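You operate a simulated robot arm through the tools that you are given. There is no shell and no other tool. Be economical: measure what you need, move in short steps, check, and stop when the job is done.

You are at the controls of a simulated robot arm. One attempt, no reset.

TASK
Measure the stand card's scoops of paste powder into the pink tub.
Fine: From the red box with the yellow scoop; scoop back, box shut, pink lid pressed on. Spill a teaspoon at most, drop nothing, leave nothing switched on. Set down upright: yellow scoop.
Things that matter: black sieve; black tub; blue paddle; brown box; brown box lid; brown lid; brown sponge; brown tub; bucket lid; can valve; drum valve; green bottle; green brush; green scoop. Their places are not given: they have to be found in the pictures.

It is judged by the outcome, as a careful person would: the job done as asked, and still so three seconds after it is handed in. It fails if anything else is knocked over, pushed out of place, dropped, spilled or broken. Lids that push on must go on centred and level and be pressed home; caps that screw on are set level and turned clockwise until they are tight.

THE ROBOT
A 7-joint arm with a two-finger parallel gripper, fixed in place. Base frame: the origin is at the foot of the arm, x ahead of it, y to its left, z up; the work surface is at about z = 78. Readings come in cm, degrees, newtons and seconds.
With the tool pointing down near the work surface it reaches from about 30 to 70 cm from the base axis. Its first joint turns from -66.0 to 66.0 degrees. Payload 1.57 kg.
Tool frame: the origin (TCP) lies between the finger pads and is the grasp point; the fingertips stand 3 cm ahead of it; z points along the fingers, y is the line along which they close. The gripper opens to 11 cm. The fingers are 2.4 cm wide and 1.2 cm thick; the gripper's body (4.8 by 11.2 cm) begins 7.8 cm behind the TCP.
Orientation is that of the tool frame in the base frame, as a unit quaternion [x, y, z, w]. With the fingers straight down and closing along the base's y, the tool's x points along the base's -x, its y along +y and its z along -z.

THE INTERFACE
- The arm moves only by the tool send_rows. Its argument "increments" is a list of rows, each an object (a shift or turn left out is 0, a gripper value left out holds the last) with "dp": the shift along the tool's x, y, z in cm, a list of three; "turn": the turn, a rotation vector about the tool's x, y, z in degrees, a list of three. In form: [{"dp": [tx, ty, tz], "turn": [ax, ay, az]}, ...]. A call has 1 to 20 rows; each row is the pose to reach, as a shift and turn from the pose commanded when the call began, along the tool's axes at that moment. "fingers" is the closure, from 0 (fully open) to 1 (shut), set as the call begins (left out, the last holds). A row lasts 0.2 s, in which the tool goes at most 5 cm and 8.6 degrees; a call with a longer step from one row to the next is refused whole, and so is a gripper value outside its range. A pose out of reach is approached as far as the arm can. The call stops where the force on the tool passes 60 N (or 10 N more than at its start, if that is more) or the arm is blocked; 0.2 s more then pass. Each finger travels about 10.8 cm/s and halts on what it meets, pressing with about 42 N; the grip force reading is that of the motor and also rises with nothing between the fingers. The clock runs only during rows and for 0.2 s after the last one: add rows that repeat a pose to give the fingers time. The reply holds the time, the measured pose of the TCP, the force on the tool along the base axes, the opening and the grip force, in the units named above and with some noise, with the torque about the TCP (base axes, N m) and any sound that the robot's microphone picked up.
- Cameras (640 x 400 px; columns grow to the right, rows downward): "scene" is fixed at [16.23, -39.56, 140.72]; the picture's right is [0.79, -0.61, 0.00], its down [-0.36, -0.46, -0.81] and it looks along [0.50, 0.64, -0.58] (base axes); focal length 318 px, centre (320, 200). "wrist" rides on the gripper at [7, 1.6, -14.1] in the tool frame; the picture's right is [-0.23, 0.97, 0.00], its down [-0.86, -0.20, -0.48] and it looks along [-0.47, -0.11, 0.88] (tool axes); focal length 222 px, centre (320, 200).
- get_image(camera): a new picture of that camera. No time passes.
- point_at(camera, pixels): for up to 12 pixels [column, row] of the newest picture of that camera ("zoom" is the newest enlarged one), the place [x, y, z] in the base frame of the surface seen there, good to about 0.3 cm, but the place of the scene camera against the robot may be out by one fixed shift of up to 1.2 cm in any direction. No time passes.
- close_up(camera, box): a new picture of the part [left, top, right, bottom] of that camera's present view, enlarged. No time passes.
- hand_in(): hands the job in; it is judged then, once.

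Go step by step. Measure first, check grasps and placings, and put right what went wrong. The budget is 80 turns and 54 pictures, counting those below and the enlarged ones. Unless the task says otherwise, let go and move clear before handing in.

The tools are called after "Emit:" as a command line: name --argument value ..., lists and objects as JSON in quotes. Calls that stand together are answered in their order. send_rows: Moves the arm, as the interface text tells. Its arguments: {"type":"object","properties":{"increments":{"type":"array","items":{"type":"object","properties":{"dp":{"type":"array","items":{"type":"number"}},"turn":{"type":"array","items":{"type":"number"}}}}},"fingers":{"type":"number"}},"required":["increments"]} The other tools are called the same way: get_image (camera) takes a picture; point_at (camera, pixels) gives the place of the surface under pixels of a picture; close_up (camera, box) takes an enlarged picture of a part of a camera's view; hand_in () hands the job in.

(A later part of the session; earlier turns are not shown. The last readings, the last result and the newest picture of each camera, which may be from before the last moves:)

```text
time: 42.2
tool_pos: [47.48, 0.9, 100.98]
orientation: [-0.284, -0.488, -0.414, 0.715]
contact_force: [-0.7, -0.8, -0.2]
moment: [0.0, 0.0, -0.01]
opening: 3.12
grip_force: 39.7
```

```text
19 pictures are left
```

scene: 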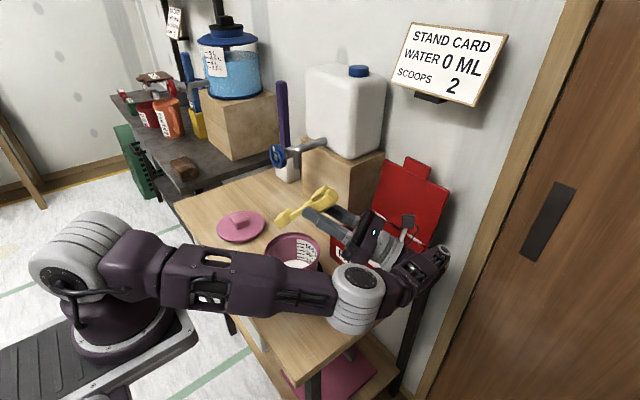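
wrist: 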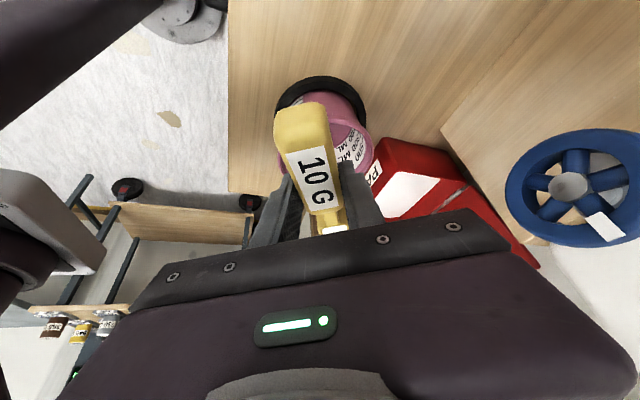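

Tipped well past upside-down over the tub. Reversing to level and checking the bowl.

Emit:
send_rows --increments '[{"dp": [0.61, 0, 1.1], "turn": [0, -8, 0]}, {"dp": [1.07, 0, 2.26], "turn": [0, -16, 0]}, {"dp": [1.35, 0, 3.49], "turn": [0, -24, 0]}, {"dp": [1.47, 0, 4.75], "turn": [0, -32, 0]}, {"dp": [1.39, 0, 5.99], "turn": [0, -40, 0]}, {"dp": [1.16, 0, 7.22], "turn": [0, -48, 0]}, {"dp": [0.75, 0, 8.42], "turn": [0, -56, 0]}, {"dp": [0.18, 0, 9.52], "turn": [0, -64, 0]}, {"dp": [-0.54, 0, 10.56], "turn": [0, -72, 0]}, {"dp": [-1.39, 0, 11.48], "turn": [0, -80, 0]}, {"dp": [-2.37, 0, 12.27], "turn": [0, -88, 0]}, {"dp": [-3.44, 0, 12.91], "turn": [0, -96, 0]}, {"dp": [-4.6, 0, 13.41], "turn": [0, -104, 0]}, {"dp": [-5.81, 0, 13.73], "turn": [0, -112, 0]}, {"dp": [-6.09, 0, 14.26], "turn": [0, -120, 0]}, {"dp": [-6.06, 0, 14.74], "turn": [0, -128, 0]}, {"dp": [-5.88, 0, 15.1], "turn": [0, -136, 0]}, {"dp": [-5.88, 0, 15.1], "turn": [0, -136, 0]}]'

Emit:
close_up --camera "scene" --box '[249, 193, 345, 253]'

```text
time: 46.0
tool_pos: [39.27, 14.87, 101.12]
orientation: [0.489, 0.846, -0.107, 0.185]
contact_force: [0.2, 0.4, -0.7]
moment: [-0.01, 0.03, -0.02]
opening: 3.11
grip_force: 39.9
```

```text
6.67 times, centred on (297, 223) of scene
```

zoom: 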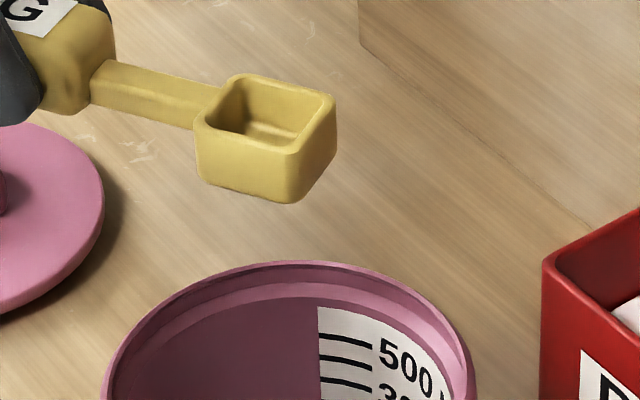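

Bowl is empty. Now the same path back over the box for scoop two.

Emit:
send_rows --increments '[{"dp": [-3.42, -0.41, 1.84]}, {"dp": [-6.84, -0.82, 3.68]}, {"dp": [-10.26, -1.24, 5.51]}, {"dp": [-13.68, -1.65, 7.35]}, {"dp": [-17.1, -2.06, 9.19]}, {"dp": [-17.1, -2.06, 9.19]}]'

Emit:
send_rows --increments '[{"turn": [-3.27, 0, -7.1]}, {"turn": [-6.53, 0, -14.2]}, {"turn": [-9.8, 0, -21.29]}, {"turn": [-13.06, 0, -28.39]}, {"turn": [-16.33, 0, -35.49]}, {"turn": [-19.6, 0, -42.59]}, {"turn": [-22.86, 0, -49.69]}, {"turn": [-26.13, 0, -56.78]}, {"turn": [-29.39, 0, -63.88]}, {"turn": [-32.66, 0, -70.98]}, {"turn": [-35.93, 0, -78.08]}, {"turn": [-39.19, 0, -85.18]}, {"turn": [-42.46, 0, -92.27]}, {"turn": [-45.72, 0, -99.37]}, {"turn": [-48.99, 0, -106.47]}, {"turn": [-52.26, 0, -113.57]}, {"turn": [-52.26, 0, -113.57]}]'

Emit:
send_rows --increments '[{"dp": [-1.09, -2.71, 0.5]}, {"dp": [-2.18, -5.42, 1.0]}, {"dp": [-3.26, -8.12, 1.5]}, {"dp": [-4.35, -10.83, 2.0]}, {"dp": [-5.44, -13.54, 2.5]}, {"dp": [-5.44, -13.54, 2.5]}]'

```text
time: 47.4
tool_pos: [47.4, -3.0, 99.84]
orientation: [0.489, 0.846, -0.107, 0.185]
contact_force: [-1.1, 0.2, -0.3]
moment: [0.01, -0.02, 0.04]
opening: 3.09
grip_force: 40.0
```

```text
time: 51.0
tool_pos: [47.23, -2.84, 99.87]
orientation: [-0.525, 0.823, 0.116, 0.181]
contact_force: [0.1, 0.1, -1.1]
moment: [0.02, -0.01, 0.01]
opening: 3.13
grip_force: 40.4
```

```text
time: 52.4
tool_pos: [62.19, -3.42, 99.68]
orientation: [-0.524, 0.824, 0.116, 0.18]
contact_force: [0.2, 0.3, -0.6]
moment: [0.0, 0.0, 0.01]
opening: 3.12
grip_force: 40.1
```

Same dip and curl as before.

Emit:
send_rows --increments '[{"dp": [0.42, 0, 0.91], "turn": [0, 7.5, 0]}, {"dp": [0.83, 0, 1.82], "turn": [0, 15, 0]}, {"dp": [1.25, 0, 2.73], "turn": [0, 22.5, 0]}, {"dp": [1.67, 0, 3.63], "turn": [0, 30, 0]}, {"dp": [2.08, 0, 4.54], "turn": [0, 37.5, 0]}, {"dp": [2.5, 0, 5.45], "turn": [0, 45, 0]}, {"dp": [2.88, 0, 6.27], "turn": [0, 45, 0]}, {"dp": [3.26, 0, 7.09], "turn": [0, 45, 0]}, {"dp": [3.64, 0, 7.9], "turn": [0, 45, 0]}, {"dp": [4.01, 0, 8.72], "turn": [0, 45, 0]}]'

Emit:
send_rows --increments '[{"dp": [-0.34, 0, 0.7], "turn": [0, -5, 0]}, {"dp": [-0.68, 0, 1.4], "turn": [0, -10, 0]}, {"dp": [-1.02, 0, 2.1], "turn": [0, -15, 0]}, {"dp": [-1.36, 0, 2.8], "turn": [0, -20, 0]}, {"dp": [-1.18, 0, 2.34], "turn": [0, -25, 0]}, {"dp": [-0.94, 0, 1.68], "turn": [0, -30, 0]}, {"dp": [-0.56, 0, 0.65], "turn": [0, -35, 0]}, {"dp": [-0.04, 0, -0.76], "turn": [0, -40, 0]}, {"dp": [0.48, 0, -2.17], "turn": [0, -45, 0]}, {"dp": [1.28, 0, -4.32], "turn": [0, -45, 0]}]'

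Emit:
send_rows --increments '[{"dp": [0.73, 2.72, -1.44]}, {"dp": [1.47, 5.44, -2.88]}, {"dp": [2.2, 8.15, -4.31]}, {"dp": [2.94, 10.87, -5.75]}, {"dp": [3.67, 13.59, -7.19]}, {"dp": [3.67, 13.59, -7.19]}]'

Emit:
send_rows --increments '[{"turn": [3.27, 0, 7.1]}, {"turn": [6.53, 0, 14.2]}, {"turn": [9.8, 0, 21.29]}, {"turn": [13.06, 0, 28.39]}, {"turn": [16.33, 0, 35.49]}, {"turn": [19.6, 0, 42.59]}, {"turn": [22.86, 0, 49.69]}, {"turn": [26.13, 0, 56.78]}, {"turn": [29.39, 0, 63.88]}, {"turn": [32.66, 0, 70.98]}, {"turn": [35.93, 0, 78.08]}, {"turn": [39.19, 0, 85.18]}, {"turn": [42.46, 0, 92.27]}, {"turn": [45.72, 0, 99.37]}, {"turn": [48.99, 0, 106.47]}, {"turn": [52.26, 0, 113.57]}, {"turn": [52.26, 0, 113.57]}]'

Emit:
close_up --camera "scene" --box '[320, 205, 416, 265]'

```text
time: 54.6
tool_pos: [62.17, -3.33, 90.2]
orientation: [-0.529, 0.83, -0.094, -0.15]
contact_force: [0.0, -0.1, -0.9]
moment: [0.0, 0.05, 0.01]
opening: 3.1
grip_force: 39.5
```

```text
time: 56.8
tool_pos: [61.96, -2.87, 94.81]
orientation: [-0.524, 0.824, 0.117, 0.181]
contact_force: [-1.1, -0.4, -1.2]
moment: [0.02, 0.0, -0.03]
opening: 3.06
grip_force: 40.3
```

```text
time: 58.2
tool_pos: [47.16, -3.03, 99.77]
orientation: [-0.524, 0.825, 0.115, 0.18]
contact_force: [-0.1, 0.0, -1.0]
moment: [0.0, 0.02, 0.04]
opening: 3.07
grip_force: 39.7
```

```text
time: 61.8
tool_pos: [47.21, -2.86, 99.75]
orientation: [0.489, 0.846, -0.107, 0.185]
contact_force: [-0.3, 0.1, -0.3]
moment: [-0.04, 0.02, 0.02]
opening: 3.1
grip_force: 39.9
```

```text
6.67 times, centred on (368, 235) of scene
```

zoom: 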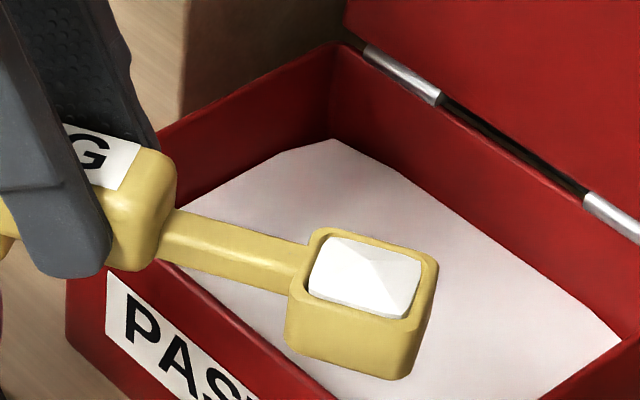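

Another equally full scoop. Carrying it over the tub and pouring the same way, tipping on to 136° this time.

Emit:
send_rows --increments '[{"dp": [2.93, 0.34, -1.35]}, {"dp": [5.87, 0.69, -2.7]}, {"dp": [8.8, 1.03, -4.05]}, {"dp": [11.73, 1.37, -5.4]}, {"dp": [14.67, 1.72, -6.75]}, {"dp": [17.6, 2.06, -8.1]}, {"dp": [17.6, 2.06, -8.1]}]'

Emit:
send_rows --increments '[{"dp": [1.08, 0, 2.59], "turn": [0, 5, 0]}, {"dp": [1.97, 0, 5.15], "turn": [0, 10, 0]}, {"dp": [1.96, 0, 5.93], "turn": [0, 16, 0]}, {"dp": [0.95, 0, 5.17], "turn": [0, 24, 0]}, {"dp": [-0.15, 0, 4.56], "turn": [0, 32, 0]}, {"dp": [-1.32, 0, 4.11], "turn": [0, 40, 0]}, {"dp": [-2.54, 0, 3.83], "turn": [0, 48, 0]}, {"dp": [-3.79, 0, 3.72], "turn": [0, 56, 0]}, {"dp": [-5.05, 0, 3.79], "turn": [0, 64, 0]}]'

Emit:
send_rows --increments '[{"dp": [-0.76, 0, -1.0], "turn": [0, 8, 0]}, {"dp": [-1.64, 0, -1.88], "turn": [0, 16, 0]}, {"dp": [-2.65, 0, -2.64], "turn": [0, 24, 0]}, {"dp": [-3.74, 0, -3.24], "turn": [0, 32, 0]}, {"dp": [-4.9, 0, -3.7], "turn": [0, 40, 0]}, {"dp": [-6.14, 0, -3.98], "turn": [0, 48, 0]}, {"dp": [-6.14, 0, -3.98], "turn": [0, 48, 0]}, {"dp": [-6.12, 0, -5.64], "turn": [0, 56, 0]}, {"dp": [-6.1, 0, -7.11], "turn": [0, 64, 0]}, {"dp": [-6.13, 0, -8.34], "turn": [0, 72, 0]}, {"dp": [-6.13, 0, -8.34], "turn": [0, 72, 0]}, {"dp": [-6.13, 0, -8.34], "turn": [0, 72, 0]}]'

Emit:
send_rows --increments '[{"dp": [0.61, 0, 1.1], "turn": [0, -8, 0]}, {"dp": [1.07, 0, 2.26], "turn": [0, -16, 0]}, {"dp": [1.35, 0, 3.49], "turn": [0, -24, 0]}, {"dp": [1.47, 0, 4.75], "turn": [0, -32, 0]}, {"dp": [1.39, 0, 5.99], "turn": [0, -40, 0]}, {"dp": [1.16, 0, 7.22], "turn": [0, -48, 0]}, {"dp": [0.75, 0, 8.42], "turn": [0, -56, 0]}, {"dp": [0.18, 0, 9.52], "turn": [0, -64, 0]}, {"dp": [-0.54, 0, 10.56], "turn": [0, -72, 0]}, {"dp": [-1.39, 0, 11.48], "turn": [0, -80, 0]}, {"dp": [-2.37, 0, 12.27], "turn": [0, -88, 0]}, {"dp": [-3.44, 0, 12.91], "turn": [0, -96, 0]}, {"dp": [-4.6, 0, 13.41], "turn": [0, -104, 0]}, {"dp": [-5.81, 0, 13.73], "turn": [0, -112, 0]}, {"dp": [-6.09, 0, 14.26], "turn": [0, -120, 0]}, {"dp": [-6.06, 0, 14.74], "turn": [0, -128, 0]}, {"dp": [-5.88, 0, 15.1], "turn": [0, -136, 0]}, {"dp": [-5.88, 0, 15.1], "turn": [0, -136, 0]}]'

Emit:
close_up --camera "scene" --box '[230, 190, 358, 310]'

```text
time: 63.4
tool_pos: [39.34, 14.97, 99.94]
orientation: [0.489, 0.845, -0.107, 0.185]
contact_force: [-0.5, -0.5, -1.4]
moment: [-0.03, 0.02, 0.0]
opening: 3.08
grip_force: 40.1
```

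```text
time: 65.4
tool_pos: [42.5, 9.69, 98.42]
orientation: [0.471, 0.815, 0.17, -0.291]
contact_force: [0.4, 0.7, -0.6]
moment: [0.0, 0.01, 0.0]
opening: 3.08
grip_force: 39.1
```

```text
time: 68.0
tool_pos: [47.53, 0.86, 101.05]
orientation: [-0.283, -0.488, -0.413, 0.715]
contact_force: [0.0, 0.4, -0.6]
moment: [-0.03, -0.03, 0.0]
opening: 3.08
grip_force: 40.4
```

```text
time: 71.8
tool_pos: [39.29, 14.98, 101.21]
orientation: [0.489, 0.845, -0.107, 0.186]
contact_force: [0.3, 1.0, -0.4]
moment: [-0.04, -0.04, 0.01]
opening: 3.08
grip_force: 39.7
```

```text
3.33 times, centred on (294, 250) of scene
```

zoom: 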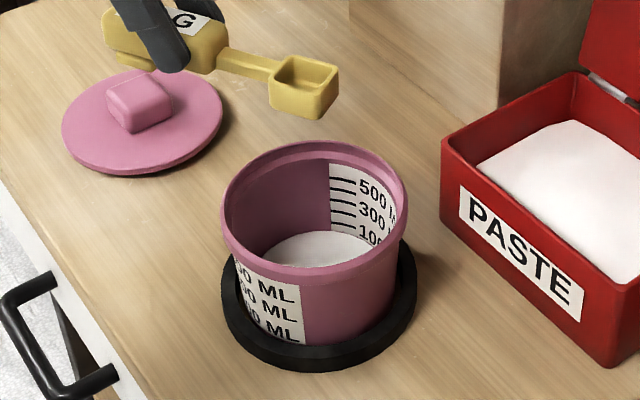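

Second scoop emptied cleanly with no spill visible. Now I take the scoop back above its old place, yawing back to 0.

Emit:
send_rows --increments '[{"dp": [-3.42, -0.41, 1.84]}, {"dp": [-6.84, -0.82, 3.68]}, {"dp": [-10.26, -1.24, 5.51]}, {"dp": [-13.68, -1.65, 7.35]}, {"dp": [-17.1, -2.06, 9.19]}, {"dp": [-17.1, -2.06, 9.19]}]'

Emit:
send_rows --increments '[{"dp": [0, -1.01, 0], "turn": [-3.14, 0, -6.81]}, {"dp": [0, -2.02, 0], "turn": [-6.27, 0, -13.63]}, {"dp": [0, -3.03, 0], "turn": [-9.41, 0, -20.44]}, {"dp": [0, -4.05, 0], "turn": [-12.54, 0, -27.26]}, {"dp": [0, -5.06, 0], "turn": [-15.68, 0, -34.07]}, {"dp": [0, -6.07, 0], "turn": [-18.81, 0, -40.88]}, {"dp": [0, -7.08, 0], "turn": [-21.95, 0, -47.7]}, {"dp": [0, -8.09, 0], "turn": [-25.08, 0, -54.51]}, {"dp": [0, -8.09, 0], "turn": [-25.08, 0, -54.51]}]'

```text
time: 73.2
tool_pos: [47.33, -2.83, 99.96]
orientation: [0.489, 0.846, -0.106, 0.185]
contact_force: [-1.0, -0.5, -0.2]
moment: [0.03, -0.02, 0.02]
opening: 3.08
grip_force: 39.7
```

```text
time: 75.2
tool_pos: [40.22, -6.98, 99.85]
orientation: [0.0, 0.977, 0.0, 0.214]
contact_force: [1.0, 0.5, -0.1]
moment: [-0.02, -0.04, 0.0]
opening: 3.06
grip_force: 40.0
```

Aligned over the old spot. Lowering to just above the table.

Emit:
send_rows --increments '[{"dp": [1.9, 0, 4.1]}, {"dp": [3.8, 0, 8.3]}, {"dp": [5.7, 0, 12.4]}, {"dp": [6.9, 0, 15.0]}, {"dp": [7.5, 0, 16.3]}, {"dp": [7.65, 0, 16.63]}, {"dp": [7.65, 0, 16.63]}]'

Emit:
send_rows --increments '[{"dp": [0.04, 0, 0.09]}, {"dp": [0.08, 0, 0.18]}, {"dp": [0.12, 0, 0.27]}, {"dp": [0.12, 0, 0.27]}]'

Emit:
close_up --camera "scene" --box '[270, 260, 398, 340]'

```text
time: 76.8
tool_pos: [40.18, -7.0, 81.79]
orientation: [0.001, 0.977, 0.0, 0.215]
contact_force: [3.7, -0.2, 33.0]
moment: [0.12, -0.31, 0.0]
opening: 3.12
grip_force: 40.1
```

```text
time: 77.8
tool_pos: [40.16, -6.89, 81.26]
orientation: [0.001, 0.977, -0.001, 0.214]
contact_force: [5.7, -2.5, 31.6]
moment: [0.01, -0.19, 0.05]
opening: 3.1
grip_force: 40.1
```

```text
5.00 times, centred on (334, 300) of scene
```

zoom: 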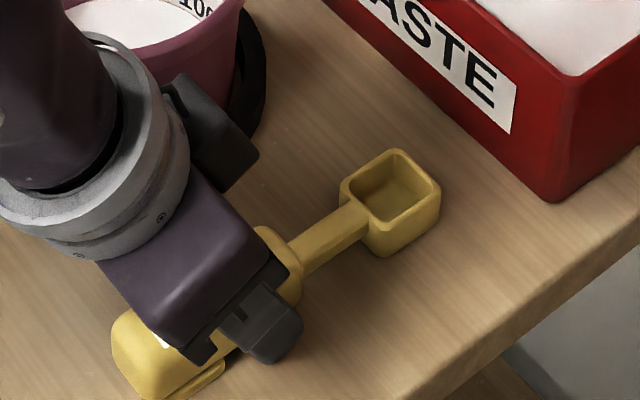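

The scoop is resting on the table upright (30 N contact). Releasing, then backing straight up.

Emit:
send_rows --increments '[{"dp": [-0.04, 0, -0.09]}, {"dp": [-0.04, 0, -0.09]}, {"dp": [-0.04, 0, -0.09]}, {"dp": [-0.04, 0, -0.09]}]' --fingers 0.4

Emit:
send_rows --increments '[{"dp": [-1.2, 0, -2.7]}, {"dp": [-2.7, 0, -5.9]}, {"dp": [-4.6, 0, -10]}, {"dp": [-6.5, 0, -14.1]}, {"dp": [-6.5, 0, -14.1]}]'

Emit:
get_image --camera "scene"

Emit:
point_at --camera "scene" --pixels '[[300, 329], [345, 298], [405, 182], [418, 170], [445, 195], [412, 205], [240, 221]]'

```text
time: 78.8
tool_pos: [40.11, -7.04, 81.39]
orientation: [0.001, 0.977, 0.001, 0.213]
contact_force: [-0.2, 0.3, 0.2]
moment: [-0.01, -0.03, 0.01]
opening: 6.58
grip_force: 0.1
```

```text
time: 80.0
tool_pos: [40.05, -6.77, 96.73]
orientation: [0.0, 0.977, 0.001, 0.214]
contact_force: [-0.9, 0.4, -0.2]
moment: [-0.02, 0.01, 0.02]
opening: 6.58
grip_force: 0.1
```

```text
14 pictures are left
```

scene: 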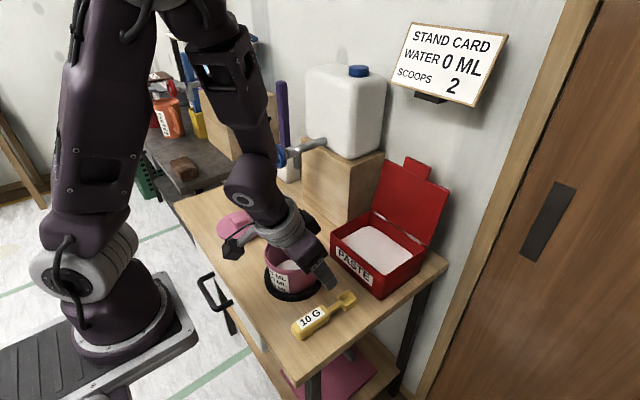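

```text
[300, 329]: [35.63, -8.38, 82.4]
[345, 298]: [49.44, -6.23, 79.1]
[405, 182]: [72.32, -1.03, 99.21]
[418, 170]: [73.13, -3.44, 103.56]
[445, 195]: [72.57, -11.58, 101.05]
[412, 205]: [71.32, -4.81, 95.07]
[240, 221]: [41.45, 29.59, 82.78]
```

The scoop is back in its old place upright. Next I close the lid by straddling its tab with the fingers: I raise the tool, set it vertical, and yaw it 90° so the fingers close along x.

Emit:
send_rows --increments '[{"dp": [-3.48, 0.83, -1.58], "turn": [0, 4.1, 0]}, {"dp": [-6.95, 1.67, -3.15], "turn": [0, 8.2, 0]}, {"dp": [-10.43, 2.5, -4.73], "turn": [0, 12.4, 0]}, {"dp": [-13.9, 3.33, -6.3], "turn": [0, 16.5, 0]}, {"dp": [-17.4, 4.17, -7.9], "turn": [0, 20.6, 0]}, {"dp": [-20.86, 5, -9.45], "turn": [0, 24.7, 0]}, {"dp": [-20.86, 5, -9.45], "turn": [0, 24.7, 0]}]' --fingers 0.59

Emit:
send_rows --increments '[{"turn": [0, 0, -8.2]}, {"turn": [0, 0, -16.4]}, {"turn": [0, 0, -24.6]}, {"turn": [0, 0, -32.8]}, {"turn": [0, 0, -41]}, {"turn": [0, 0, -49.2]}, {"turn": [0, 0, -57.4]}, {"turn": [0, 0, -65.6]}, {"turn": [0, 0, -73.8]}, {"turn": [0, 0, -82]}, {"turn": [0, 0, -90]}, {"turn": [0, 0, -90]}]'

```text
time: 81.6
tool_pos: [54.96, -1.93, 114.12]
orientation: [0.002, 1.0, 0.0, -0.001]
contact_force: [-0.5, 0.6, 0.4]
moment: [0.02, -0.02, -0.01]
opening: 4.54
grip_force: 0.1
```

```text
time: 84.2
tool_pos: [55.13, -1.97, 114.07]
orientation: [0.707, -0.707, -0.001, 0.001]
contact_force: [-0.7, -0.3, 0.3]
moment: [-0.02, 0.02, 0.03]
opening: 4.51
grip_force: 0.1
```

Yaw succeeded. Moving to above the tab with a 15° forward tilt, then measuring it with the wrist camera.

Emit:
send_rows --increments '[{"dp": [0, -3.6, 0], "turn": [3, 0, 0]}, {"dp": [0, -7.2, 0], "turn": [6, 0, 0]}, {"dp": [0, -10.8, 0], "turn": [9, 0, 0]}, {"dp": [0, -14.3, 0], "turn": [12, 0, 0]}, {"dp": [0, -17.8, 0], "turn": [15, 0, 0]}, {"dp": [0, -17.8, 0], "turn": [15, 0, 0]}]'

Emit:
get_image --camera "wrist"

```text
time: 85.3
tool_pos: [68.99, -1.89, 113.59]
orientation: [0.704, -0.702, 0.071, -0.072]
contact_force: [-45.2, 6.8, 6.3]
moment: [-0.73, -4.25, -0.88]
opening: 4.52
grip_force: 0.2
out of reach, approached as far as the arm can: row 4, 5
stopped in row 5: the force on the tool passed its limit at 93 N (the readings are from after the stop); the commanded pose is now the measured one
```

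```text
13 pictures are left
```

wrist: 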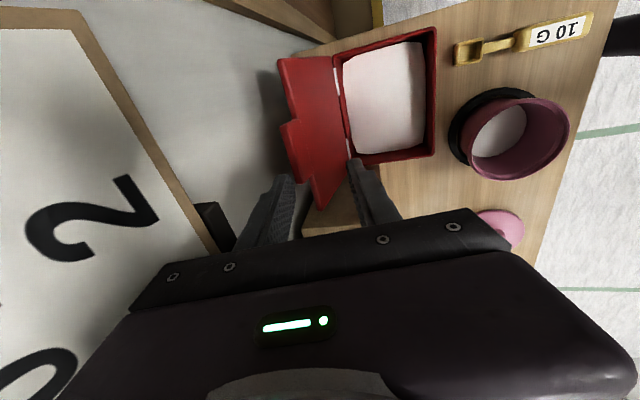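

Something at hand height pushes back in −x: the stand card or its bracket on the wall. I back off at once and look.

Emit:
send_rows --increments '[{"dp": [0, 1.5, 0]}, {"dp": [0, 4, 0]}, {"dp": [0, 7, 0]}]'

Emit:
get_image --camera "scene"

Emit:
point_at --camera "scene" --pixels '[[392, 75], [484, 104], [411, 25], [505, 38], [430, 98], [440, 88], [418, 165], [406, 180], [428, 176], [445, 193]]'

```text
time: 86.1
tool_pos: [62.42, -1.73, 112.05]
orientation: [0.704, -0.703, 0.071, -0.074]
contact_force: [-0.1, -0.5, 0.7]
moment: [0.03, -0.01, 0.03]
opening: 4.52
grip_force: 0.1
```

```text
12 pictures are left
```

scene: 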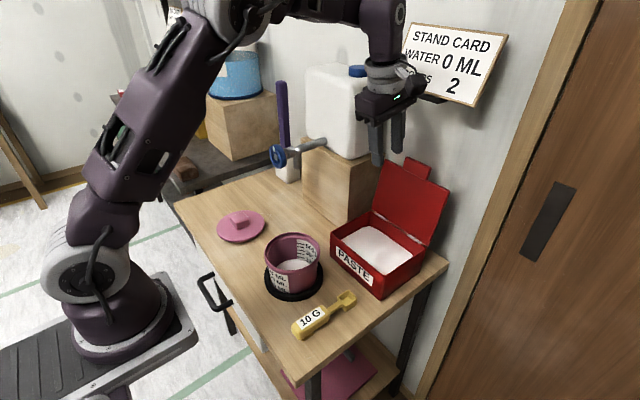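

```text
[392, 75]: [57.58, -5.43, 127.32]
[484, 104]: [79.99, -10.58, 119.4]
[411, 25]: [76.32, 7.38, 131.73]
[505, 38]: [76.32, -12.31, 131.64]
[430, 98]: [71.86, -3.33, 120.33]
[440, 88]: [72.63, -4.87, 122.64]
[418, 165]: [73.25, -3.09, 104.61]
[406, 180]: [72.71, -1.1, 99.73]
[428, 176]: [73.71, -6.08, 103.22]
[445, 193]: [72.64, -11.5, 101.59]
```

The card looks unmoved (corners (411,24), (484,104) as before); its lower edge stands out to about (72, 119.8). I'll tilt 35° so the hand stays under and in front of it, and check the tab again.

Emit:
send_rows --increments '[{"dp": [0, 0.2, 0.86], "turn": [7.8, 0, 0]}, {"dp": [0, 0.36, 1.7], "turn": [15.6, 0, 0]}, {"dp": [0, 0.54, 2.59], "turn": [23.3, 0, 0]}, {"dp": [0, -1.9, 3.1], "turn": [23.3, 0, 0]}, {"dp": [0, -4.3, 3.6], "turn": [23.3, 0, 0]}, {"dp": [0, -6.8, 4.12], "turn": [23.3, 0, 0]}, {"dp": [0, -6.8, 4.12], "turn": [23.3, 0, 0]}]'

Emit:
close_up --camera "wrist" --box '[230, 60, 422, 220]'

```text
time: 87.7
tool_pos: [69.95, -1.7, 109.38]
orientation: [0.676, -0.673, 0.212, -0.213]
contact_force: [-1.0, 0.3, 0.3]
moment: [-0.02, 0.05, 0.02]
opening: 4.55
grip_force: 0.0
```

```text
2.50 times, centred on (326, 140) of wrist
```

zoom: 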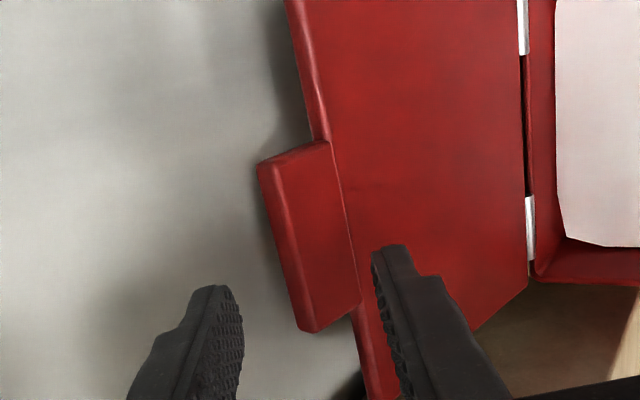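

The tab (zoom (305,235)) lies between the finger lines. I measure its edges.

Emit:
point_at --camera "zoom" --pixels '[[262, 172], [274, 165], [285, 230], [300, 325], [315, 328], [310, 240], [328, 148], [355, 300], [340, 200], [320, 100], [440, 150], [215, 295]]'

```text
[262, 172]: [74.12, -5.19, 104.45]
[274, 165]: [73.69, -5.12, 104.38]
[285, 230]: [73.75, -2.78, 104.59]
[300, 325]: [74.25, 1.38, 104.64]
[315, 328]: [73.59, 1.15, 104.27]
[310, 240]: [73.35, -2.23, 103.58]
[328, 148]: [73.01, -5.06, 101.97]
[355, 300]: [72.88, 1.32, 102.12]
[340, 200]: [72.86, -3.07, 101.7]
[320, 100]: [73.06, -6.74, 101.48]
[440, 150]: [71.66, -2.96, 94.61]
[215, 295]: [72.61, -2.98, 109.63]
```

Tab tip: front x 73.6, back ≈74.4, z 104.6. Advancing 4.7 cm along the tool so the fingers straddle it.

Emit:
send_rows --increments '[{"dp": [0, 0, 1.2]}, {"dp": [0, 0, 2.4]}, {"dp": [0, 0, 3.6]}, {"dp": [0, 0, 4.7]}, {"dp": [0, 0, 4.7]}]'

Emit:
close_up --camera "wrist" --box '[230, 60, 422, 220]'

```text
time: 88.9
tool_pos: [72.45, -1.8, 105.58]
orientation: [0.675, -0.674, 0.211, -0.214]
contact_force: [0.3, 0.4, -0.4]
moment: [0.02, 0.0, 0.01]
opening: 4.52
grip_force: 0.1
```

```text
2.50 times, centred on (326, 140) of wrist
```

zoom: 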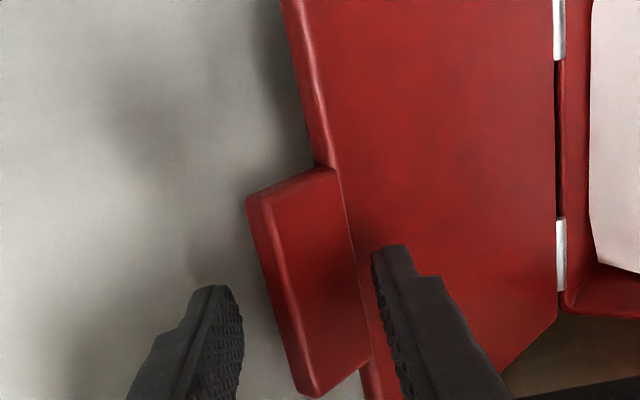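

The tab is between the fingers with no contact. I draw the lid forward along its arc to about 70°.

Emit:
send_rows --increments '[{"dp": [0, 0.7, -0.45]}, {"dp": [0, 1.44, -0.9]}, {"dp": [0, 2.48, -1.86]}, {"dp": [0, 3.61, -2.73]}, {"dp": [0, 4.81, -3.49]}, {"dp": [0, 6.07, -4.15]}, {"dp": [0, 7.39, -4.69]}, {"dp": [0, 8.73, -5.12]}, {"dp": [0, 8.73, -5.12]}]'

Emit:
close_up --camera "scene" --box '[290, 110, 482, 290]'

```text
time: 90.9
tool_pos: [62.48, -1.86, 104.63]
orientation: [0.675, -0.673, 0.211, -0.215]
contact_force: [-0.9, -0.7, 0.8]
moment: [0.0, 0.01, 0.0]
opening: 4.52
grip_force: 0.1
```

```text
2.22 times, centred on (386, 200) of scene
```

zoom: 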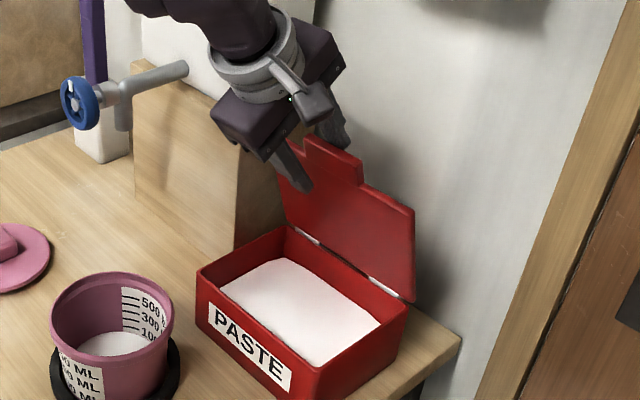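

The lid follows between the fingers. Continuing down the arc to about 15°, tilting gradually.

Emit:
send_rows --increments '[{"dp": [0, 1.4, -0.31]}, {"dp": [0, 2.8, -0.5]}, {"dp": [0, 4.33, -0.56], "turn": [2, 0, 0]}, {"dp": [0, 5.86, -0.49], "turn": [4, 0, 0]}, {"dp": [0, 7.38, -0.3], "turn": [6, 0, 0]}, {"dp": [0, 8.87, 0.02], "turn": [8, 0, 0]}, {"dp": [0, 10.32, 0.47], "turn": [10, 0, 0]}, {"dp": [0, 11.74, 1.03], "turn": [12, 0, 0]}, {"dp": [0, 13.1, 1.71], "turn": [14, 0, 0]}, {"dp": [0, 14.41, 2.51], "turn": [16, 0, 0]}, {"dp": [0, 15.63, 3.4], "turn": [18, 0, 0]}, {"dp": [0, 15.63, 3.4], "turn": [18, 0, 0]}]'

Emit:
close_up --camera "scene" --box '[240, 150, 464, 290]'

```text
time: 93.5
tool_pos: [51.68, -2.05, 92.84]
orientation: [0.633, -0.633, 0.315, -0.316]
contact_force: [0.3, -0.2, -0.1]
moment: [-0.01, 0.0, -0.01]
opening: 4.53
grip_force: 0.1
```

```text
2.86 times, centred on (352, 220) of scene
```

zoom: 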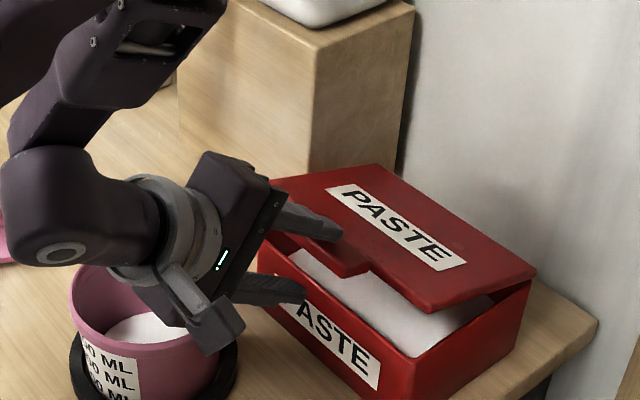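

The lid stays at about 15° by friction, untouched. I back out the lower finger by tilting back to 35°, then press the lid down with the upper finger on the tab.

Emit:
send_rows --increments '[{"dp": [0, 0.3, -0.4], "turn": [-6, 0, 0]}, {"dp": [0, 0.6, -0.8], "turn": [-12, 0, 0]}, {"dp": [0, 0.9, -1.2], "turn": [-18, 0, 0]}, {"dp": [0, 0.9, -1.2], "turn": [-18, 0, 0]}]'

Emit:
send_rows --increments '[{"dp": [0, 0.5, 0.7]}, {"dp": [0, 1.0, 1.41]}, {"dp": [0, 1.5, 2.11]}, {"dp": [0, 1.8, 2.6]}, {"dp": [0, 2.1, 3.0]}, {"dp": [0, 2.35, 3.35]}, {"dp": [0, 2.55, 3.65]}, {"dp": [0, 2.75, 3.95]}]'

Emit:
close_up --camera "scene" --box '[240, 150, 464, 290]'

```text
time: 94.5
tool_pos: [50.2, -1.98, 92.97]
orientation: [0.675, -0.673, 0.212, -0.214]
contact_force: [0.2, 0.1, -0.2]
moment: [0.02, 0.01, -0.01]
opening: 4.51
grip_force: 0.1
```

```text
time: 96.3
tool_pos: [50.1, -1.88, 88.19]
orientation: [0.675, -0.673, 0.215, -0.216]
contact_force: [-20.8, 0.9, 48.9]
moment: [-0.04, -1.8, 0.02]
opening: 5.54
grip_force: 5.4
```

```text
2.86 times, centred on (352, 220) of scene
```

zoom: 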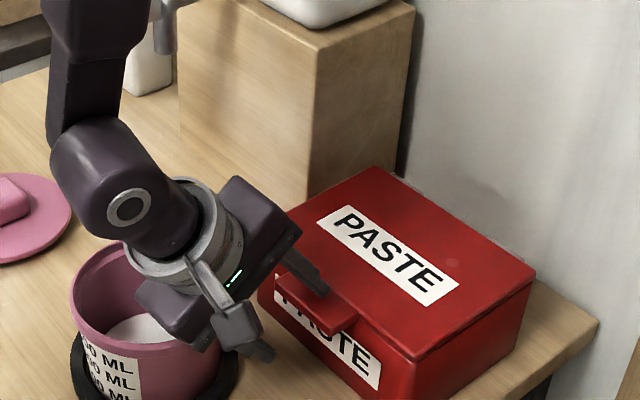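

The lid is shut (49 N reaction, flush in the picture). Releasing upward, setting the tool vertical and yawing back to 0.

Emit:
send_rows --increments '[{"dp": [0, -1.4, -2.0]}, {"dp": [0, -2.87, -4.1]}, {"dp": [0, -4.0, -7.9], "turn": [-7, 0, 0]}, {"dp": [0, -5.2, -11.7], "turn": [-14, 0, 0]}, {"dp": [0, -6.4, -15.5], "turn": [-21, 0, 0]}, {"dp": [0, -7.6, -19.3], "turn": [-28, 0, 0]}, {"dp": [0, -8.86, -23.1], "turn": [-35, 0, 0]}, {"dp": [0, -8.86, -23.1], "turn": [-35, 0, 0]}]'

Emit:
send_rows --increments '[{"turn": [0, 0, 8.2]}, {"turn": [0, 0, 16.4]}, {"turn": [0, 0, 24.6]}, {"turn": [0, 0, 32.8]}, {"turn": [0, 0, 41]}, {"turn": [0, 0, 49.2]}, {"turn": [0, 0, 57.4]}, {"turn": [0, 0, 65.6]}, {"turn": [0, 0, 73.8]}, {"turn": [0, 0, 82]}, {"turn": [0, 0, 90]}, {"turn": [0, 0, 90]}]' --fingers 0.4

```text
time: 98.1
tool_pos: [44.13, -1.85, 112.17]
orientation: [0.709, -0.705, -0.001, -0.001]
contact_force: [-0.2, 0.9, 0.3]
moment: [0.01, 0.0, -0.01]
opening: 4.52
grip_force: 0.0
```

```text
time: 100.7
tool_pos: [44.05, -1.99, 112.24]
orientation: [-0.001, 1.0, 0.001, -0.001]
contact_force: [0.2, 0.5, -0.2]
moment: [-0.01, -0.01, 0.02]
opening: 6.59
grip_force: 0.0
```

Now to above the pink lid and a wrist look at its knob.

Emit:
send_rows --increments '[{"dp": [0.6, 4.25, 0]}, {"dp": [1.2, 8.5, 0]}, {"dp": [1.8, 12.75, 0]}, {"dp": [2.4, 17, 0]}, {"dp": [3, 21.2, 0]}, {"dp": [3.6, 25.4, 0]}, {"dp": [4, 29.6, 0]}, {"dp": [3, 33.8, 0]}, {"dp": [2.5, 33.8, 5]}, {"dp": [2.5, 33.8, 10]}, {"dp": [2.5, 33.8, 14]}, {"dp": [2.5, 33.8, 14]}]'

Emit:
close_up --camera "wrist" --box '[210, 0, 434, 140]'

```text
refused: row 9 steps farther than a row can; nothing moved
```

```text
2.86 times, centred on (322, 70) of wrist
```

zoom: 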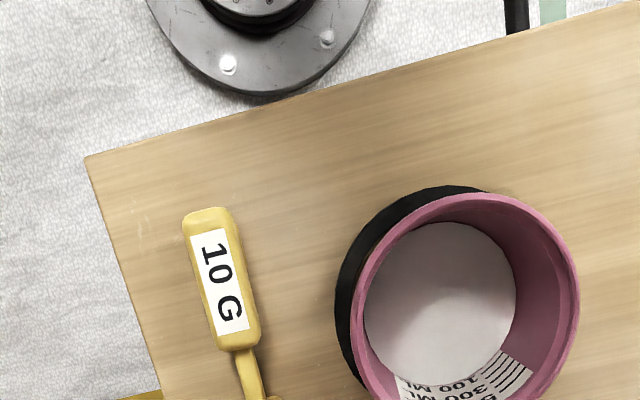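

One row was too long, but this picture is useful: I measure the tub rim in it, then resend the move.

Emit:
point_at --camera "zoom" --pixels '[[467, 197], [575, 305], [520, 213], [560, 250], [400, 225], [365, 270], [355, 320], [566, 350], [545, 380], [358, 355]]'

Emit:
send_rows --increments '[{"dp": [0.6, 4.25, 0]}, {"dp": [1.2, 8.5, 0]}, {"dp": [1.8, 12.75, 0]}, {"dp": [2.4, 17, 0]}, {"dp": [3, 21.2, 0]}, {"dp": [3.6, 25.4, 0]}, {"dp": [4, 29.6, 0]}, {"dp": [3, 33.8, 0]}, {"dp": [2.5, 33.8, 4.5]}, {"dp": [2.5, 33.8, 9]}, {"dp": [2.5, 33.8, 13]}, {"dp": [2.5, 33.8, 13]}]'

Emit:
close_up --camera "wrist" --box '[210, 0, 434, 140]'

```text
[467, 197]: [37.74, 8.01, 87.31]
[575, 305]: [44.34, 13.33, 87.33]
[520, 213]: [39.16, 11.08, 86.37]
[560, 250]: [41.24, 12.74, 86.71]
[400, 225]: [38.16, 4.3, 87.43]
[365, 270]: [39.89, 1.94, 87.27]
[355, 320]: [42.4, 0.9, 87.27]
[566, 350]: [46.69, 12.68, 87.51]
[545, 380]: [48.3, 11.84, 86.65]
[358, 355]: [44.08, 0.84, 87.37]
```

```text
time: 103.3
tool_pos: [41.68, 31.89, 99.12]
orientation: [-0.002, 1.0, 0.002, 0.0]
contact_force: [-0.2, 0.1, -0.7]
moment: [-0.03, 0.02, -0.01]
opening: 6.59
grip_force: 0.0
```

```text
2.86 times, centred on (322, 70) of wrist
```

zoom: 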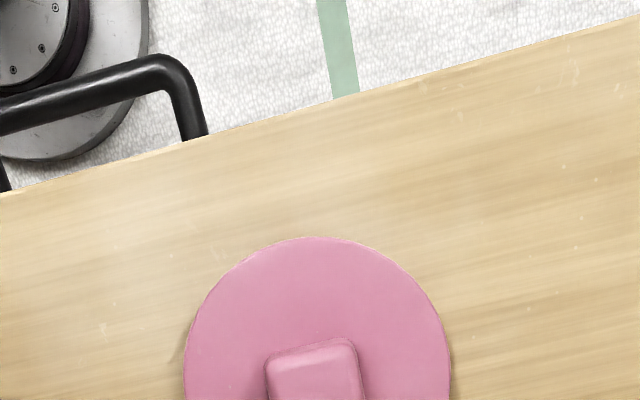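

Tub rim fits a circle centred (43.8, 7.1), r 6.25. Now I measure the lid edge and knob.

Emit:
point_at --camera "zoom" --pixels '[[318, 241], [188, 370], [446, 360], [220, 295], [415, 290], [270, 360], [348, 342], [310, 352], [275, 390], [360, 385], [315, 380], [186, 395]]'

Emit:
close_up --camera "wrist" --box '[242, 60, 402, 220]'

```text
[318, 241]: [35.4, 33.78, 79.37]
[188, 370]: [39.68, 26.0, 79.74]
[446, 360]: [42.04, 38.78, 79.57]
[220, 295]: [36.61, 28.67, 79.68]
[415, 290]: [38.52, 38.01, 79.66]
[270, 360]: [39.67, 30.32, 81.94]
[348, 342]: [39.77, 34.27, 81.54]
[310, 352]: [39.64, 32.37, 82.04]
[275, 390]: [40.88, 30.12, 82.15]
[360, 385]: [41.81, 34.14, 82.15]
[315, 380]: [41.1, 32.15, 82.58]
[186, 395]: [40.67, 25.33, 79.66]
```

```text
2.50 times, centred on (322, 140) of wrist
```

zoom: 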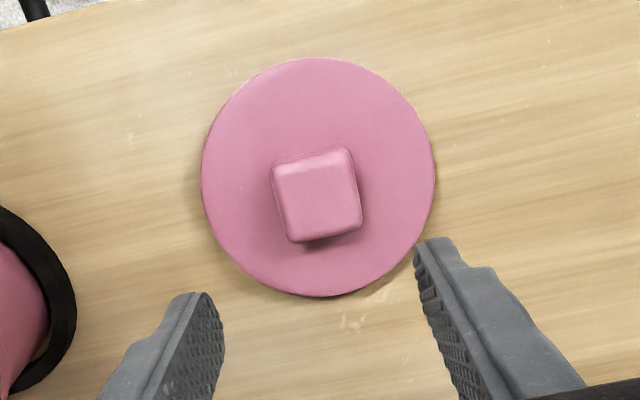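

Emit:
point_at --camera "zoom" --pixels '[[276, 170], [348, 155], [360, 220], [292, 238], [318, 197], [317, 60], [204, 170], [433, 175], [320, 293], [240, 265], [400, 255], [318, 232]]'

```text
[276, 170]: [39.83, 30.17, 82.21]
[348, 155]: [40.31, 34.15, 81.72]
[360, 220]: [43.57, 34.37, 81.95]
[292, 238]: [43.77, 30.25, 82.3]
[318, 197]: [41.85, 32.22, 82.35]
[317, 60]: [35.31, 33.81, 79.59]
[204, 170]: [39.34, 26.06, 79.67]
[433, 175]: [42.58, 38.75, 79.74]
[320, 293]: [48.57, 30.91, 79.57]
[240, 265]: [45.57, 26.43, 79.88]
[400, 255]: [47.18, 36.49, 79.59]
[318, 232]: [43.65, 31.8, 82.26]
```

Knob centre (41.95, 32.25), 4 cm wide, top z 82.5, concentric with the lid. Descending and gripping it.

Emit:
send_rows --increments '[{"dp": [-0.3, 0.38, 4.5]}, {"dp": [-0.3, 0.38, 9]}, {"dp": [-0.3, 0.38, 13]}, {"dp": [-0.3, 0.38, 15]}, {"dp": [-0.3, 0.38, 16]}, {"dp": [-0.3, 0.38, 16]}]'

Emit:
send_rows --increments '[{"dp": [0, 0, 0]}, {"dp": [0, 0, 0]}, {"dp": [0, 0, 0]}, {"dp": [0, 0, 0]}]' --fingers 1

Emit:
send_rows --increments '[{"dp": [0, 0, -2]}, {"dp": [0.8, 0, -5]}, {"dp": [1.6, 0, -9]}, {"dp": [2.5, 0, -13]}, {"dp": [2.5, 0, -13]}]'

Emit:
get_image --camera "wrist"

```text
time: 104.7
tool_pos: [41.75, 32.26, 83.07]
orientation: [-0.002, 1.0, 0.002, 0.0]
contact_force: [0.3, 0.6, -0.1]
moment: [0.0, 0.03, -0.01]
opening: 6.6
grip_force: 0.1
```

```text
time: 105.7
tool_pos: [41.69, 32.36, 83.18]
orientation: [-0.002, 1.0, 0.002, 0.0]
contact_force: [0.5, -0.4, -0.1]
moment: [0.01, 0.04, -0.02]
opening: 4.49
grip_force: 42.0
```

```text
time: 106.9
tool_pos: [39.5, 32.3, 96.24]
orientation: [-0.002, 1.0, 0.002, 0.0]
contact_force: [0.0, 0.1, 0.0]
moment: [0.03, 0.0, -0.05]
opening: 4.48
grip_force: 42.0
```

```text
3 pictures are left
```

wrist: 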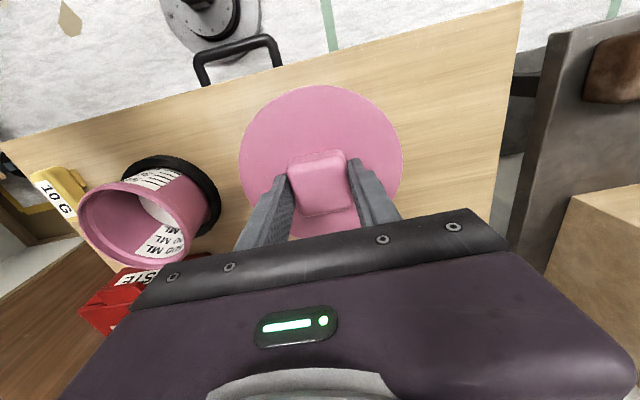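

The lid is held (4.5 cm, 42 N). I measure its rim in hand to get its centre relative to the TCP.

Emit:
point_at --camera "wrist" --pixels '[[320, 87], [241, 160], [402, 160], [262, 112], [385, 118], [247, 135], [398, 138], [290, 93], [355, 95], [250, 190], [395, 190], [318, 185]]'

```text
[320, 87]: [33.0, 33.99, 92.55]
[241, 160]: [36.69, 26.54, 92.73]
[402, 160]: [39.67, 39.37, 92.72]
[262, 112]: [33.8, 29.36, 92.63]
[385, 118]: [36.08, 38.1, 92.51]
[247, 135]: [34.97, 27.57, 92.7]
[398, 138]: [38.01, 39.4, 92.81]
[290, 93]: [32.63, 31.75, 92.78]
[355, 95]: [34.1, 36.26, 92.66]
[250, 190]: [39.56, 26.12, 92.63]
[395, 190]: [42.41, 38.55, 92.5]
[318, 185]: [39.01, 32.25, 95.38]
```

Lid centre is within ~0.2 cm of the TCP. Carrying it along x≈39.5 (clear of the tap) to above the tub.

Emit:
send_rows --increments '[{"dp": [0, -4.2, 0]}, {"dp": [0, -8.4, 0]}, {"dp": [0, -12.6, 0]}, {"dp": [0, -16.9, 0]}, {"dp": [-2, -21, 0]}, {"dp": [-4.2, -25.35, 0]}, {"dp": [-4.2, -25.35, 0]}, {"dp": [-4.2, -25.35, 0]}]'

Emit:
send_rows --increments '[{"dp": [0, 0, 0]}]'

Emit:
send_rows --increments '[{"dp": [0, 0, 0]}]'

```text
time: 108.7
tool_pos: [43.54, 6.97, 95.84]
orientation: [-0.002, 1.0, 0.002, 0.0]
contact_force: [0.7, 0.3, -0.4]
moment: [0.03, 0.01, -0.01]
opening: 4.51
grip_force: 41.5
```

```text
time: 109.1
tool_pos: [43.62, 6.94, 95.94]
orientation: [-0.001, 1.0, 0.001, 0.0]
contact_force: [0.2, -0.1, -0.9]
moment: [0.0, 0.0, -0.01]
opening: 4.47
grip_force: 42.0
```

```text
time: 109.5
tool_pos: [43.61, 6.83, 95.92]
orientation: [-0.002, 1.0, 0.001, 0.0]
contact_force: [-0.2, -0.5, 0.3]
moment: [0.01, 0.01, 0.03]
opening: 4.48
grip_force: 42.3
```

Lowering to about 1 cm above the rim and checking alignment of both circles in one picture.

Emit:
send_rows --increments '[{"dp": [-0.1, 0.1, 1]}, {"dp": [-0.1, 0.1, 2]}, {"dp": [-0.1, 0.1, 2.4]}, {"dp": [-0.1, 0.1, 2.4]}]'

Emit:
close_up --camera "scene" --box '[242, 205, 354, 305]'

```text
time: 110.5
tool_pos: [43.7, 7.11, 93.66]
orientation: [-0.002, 1.0, 0.002, 0.001]
contact_force: [-0.1, -0.3, -0.5]
moment: [-0.02, -0.02, -0.01]
opening: 4.47
grip_force: 42.0
```

```text
4.00 times, centred on (298, 255) of scene
```

zoom: 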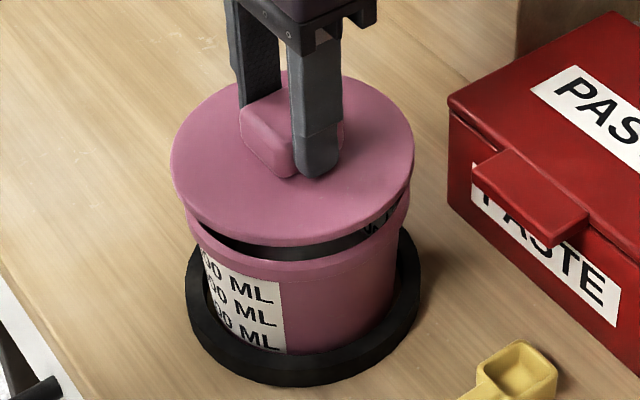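

Both circles are visible; I measure the lid's edge and the tub's front rim.

Emit:
point_at --camera "zoom" --pixels '[[174, 170], [410, 165], [290, 240], [215, 218], [370, 220], [195, 200], [192, 225], [222, 255], [265, 266], [305, 267], [350, 257], [395, 232]]'

```text
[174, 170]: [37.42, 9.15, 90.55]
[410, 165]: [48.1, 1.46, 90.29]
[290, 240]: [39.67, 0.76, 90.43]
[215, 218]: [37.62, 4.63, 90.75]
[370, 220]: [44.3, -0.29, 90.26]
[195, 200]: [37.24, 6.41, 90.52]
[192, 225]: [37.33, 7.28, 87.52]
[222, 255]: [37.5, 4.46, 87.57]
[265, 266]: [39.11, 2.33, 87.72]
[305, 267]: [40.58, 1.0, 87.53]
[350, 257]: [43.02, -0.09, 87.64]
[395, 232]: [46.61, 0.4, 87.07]
```

Lid and tub agree to about 0.1 cm. I nudge by that and lower slowly until contact.

Emit:
send_rows --increments '[{"dp": [-0.1, -0.08, 0.3]}, {"dp": [-0.1, -0.08, 0.6]}, {"dp": [-0.1, -0.08, 0.9]}, {"dp": [-0.1, -0.08, 1.2]}, {"dp": [-0.1, -0.08, 1.5]}, {"dp": [-0.1, -0.08, 1.7]}, {"dp": [-0.1, -0.08, 1.9]}, {"dp": [-0.1, -0.08, 2.1]}, {"dp": [-0.1, -0.08, 2.3]}]'

```text
time: 112.5
tool_pos: [43.74, 7.06, 91.58]
orientation: [-0.002, 1.0, 0.001, 0.001]
contact_force: [0.2, 0.3, 34.9]
moment: [-0.16, -0.09, -0.03]
opening: 4.49
grip_force: 42.1
```

Contact at 35 N and level (small moments). Pressing further in small steps.

Emit:
send_rows --increments '[{"dp": [0, 0, 0.15]}, {"dp": [0, 0, 0.3]}, {"dp": [0, 0, 0.45]}, {"dp": [0, 0, 0.6]}, {"dp": [0, 0, 0.8]}, {"dp": [0, 0, 1.0]}]'

```text
time: 113.1
tool_pos: [43.85, 7.06, 91.31]
orientation: [-0.003, 1.0, 0.001, 0.002]
contact_force: [-6.5, 1.8, 21.3]
moment: [-0.41, 0.25, -0.07]
opening: 4.49
grip_force: 41.8
stopped in row 3: the force on the tool passed its limit at 67 N (the readings are from after the stop); the commanded pose is now the measured one
```

It went down another 0.3 cm before the 60 N stop. I press once more to see whether it still moves.

Emit:
send_rows --increments '[{"dp": [0, 0, 0.1]}, {"dp": [0, 0, 0.2]}, {"dp": [0, 0, 0.3]}, {"dp": [0, 0, 0.4]}, {"dp": [0, 0, 0.5]}, {"dp": [0, 0, 0.6]}]'

Emit:
close_up --camera "scene" --box '[242, 205, 354, 305]'

```text
time: 113.7
tool_pos: [43.73, 6.98, 91.28]
orientation: [-0.003, 1.0, 0.003, 0.002]
contact_force: [-5.9, 1.7, 23.2]
moment: [-0.42, 0.33, -0.06]
opening: 4.47
grip_force: 41.6
stopped in row 2: the force on the tool passed its limit at 65 N (the readings are from after the stop); the commanded pose is now the measured one
```

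```text
4.00 times, centred on (298, 255) of scene
```

zoom: 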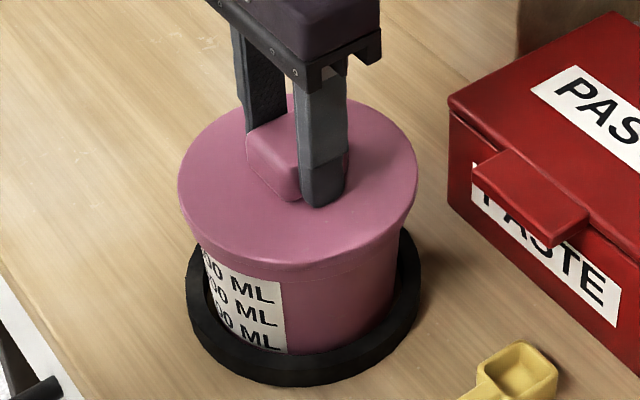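

It looks seated flush. I check the lid's height around its edge for level.

Emit:
point_at --camera "zoom" --pixels '[[190, 180], [408, 175], [300, 250], [220, 130], [390, 120], [230, 225], [370, 230], [300, 262], [290, 108]]'

```text
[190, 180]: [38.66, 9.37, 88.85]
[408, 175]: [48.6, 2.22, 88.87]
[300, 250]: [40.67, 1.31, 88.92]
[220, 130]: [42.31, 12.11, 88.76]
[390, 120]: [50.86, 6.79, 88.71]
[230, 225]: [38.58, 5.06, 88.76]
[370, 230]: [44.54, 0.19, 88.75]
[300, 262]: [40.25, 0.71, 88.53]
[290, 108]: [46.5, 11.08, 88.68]
```

Lid is level. Fingers slid down the knob and now press on the disc directly, so I check the edge profile for how deep it sits.

Emit:
point_at --camera "zoom" --pixels '[[300, 254], [300, 257], [300, 260], [300, 263], [300, 266], [300, 269], [300, 272], [300, 275], [300, 278], [300, 282], [300, 288], [300, 300]]'

```text
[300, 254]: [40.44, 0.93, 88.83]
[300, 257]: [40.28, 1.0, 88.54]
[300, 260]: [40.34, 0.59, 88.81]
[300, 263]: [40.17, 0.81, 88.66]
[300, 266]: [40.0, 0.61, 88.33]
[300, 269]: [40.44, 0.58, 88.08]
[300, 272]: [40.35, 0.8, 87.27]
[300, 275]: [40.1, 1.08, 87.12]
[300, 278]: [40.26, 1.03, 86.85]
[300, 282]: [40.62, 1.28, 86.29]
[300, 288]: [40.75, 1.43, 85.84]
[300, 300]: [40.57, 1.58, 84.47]
```

The plate's underside may still be ~0.3 cm over the rim, so I press harder, raising the force in steps.

Emit:
send_rows --increments '[{"dp": [0, 0, 0.04]}, {"dp": [0, 0, 0.08]}, {"dp": [0, 0, 0.12]}, {"dp": [0, 0, 0.15]}, {"dp": [0, 0, 0.15]}, {"dp": [0, 0, 0.15]}]'

Emit:
send_rows --increments '[{"dp": [0, 0, 0.03]}, {"dp": [0, 0, 0.06]}, {"dp": [0, 0, 0.06]}]'

Emit:
send_rows --increments '[{"dp": [0, 0, 0.03]}, {"dp": [0, 0, 0.06]}, {"dp": [0, 0, 0.06]}]'

```text
time: 114.5
tool_pos: [43.97, 7.03, 91.42]
orientation: [-0.003, 1.0, 0.003, 0.003]
contact_force: [-6.0, 0.2, 21.6]
moment: [-0.43, 0.43, -0.11]
opening: 4.49
grip_force: 41.9
stopped in row 4: the force on the tool passed its limit at 65 N (the readings are from after the stop); the commanded pose is now the measured one
```

```text
time: 115.3
tool_pos: [43.97, 7.0, 91.35]
orientation: [-0.002, 1.0, 0.002, 0.003]
contact_force: [-11.3, -0.4, 42.7]
moment: [-0.57, 0.85, -0.07]
opening: 4.49
grip_force: 42.0
```

```text
time: 115.8
tool_pos: [43.98, 7.04, 91.26]
orientation: [-0.002, 1.0, 0.002, 0.003]
contact_force: [-6.8, 0.8, 23.4]
moment: [-0.53, 0.31, -0.14]
opening: 4.48
grip_force: 41.6
stopped in row 2: the force on the tool passed its limit at 64 N (the readings are from after the stop); the commanded pose is now the measured one
```

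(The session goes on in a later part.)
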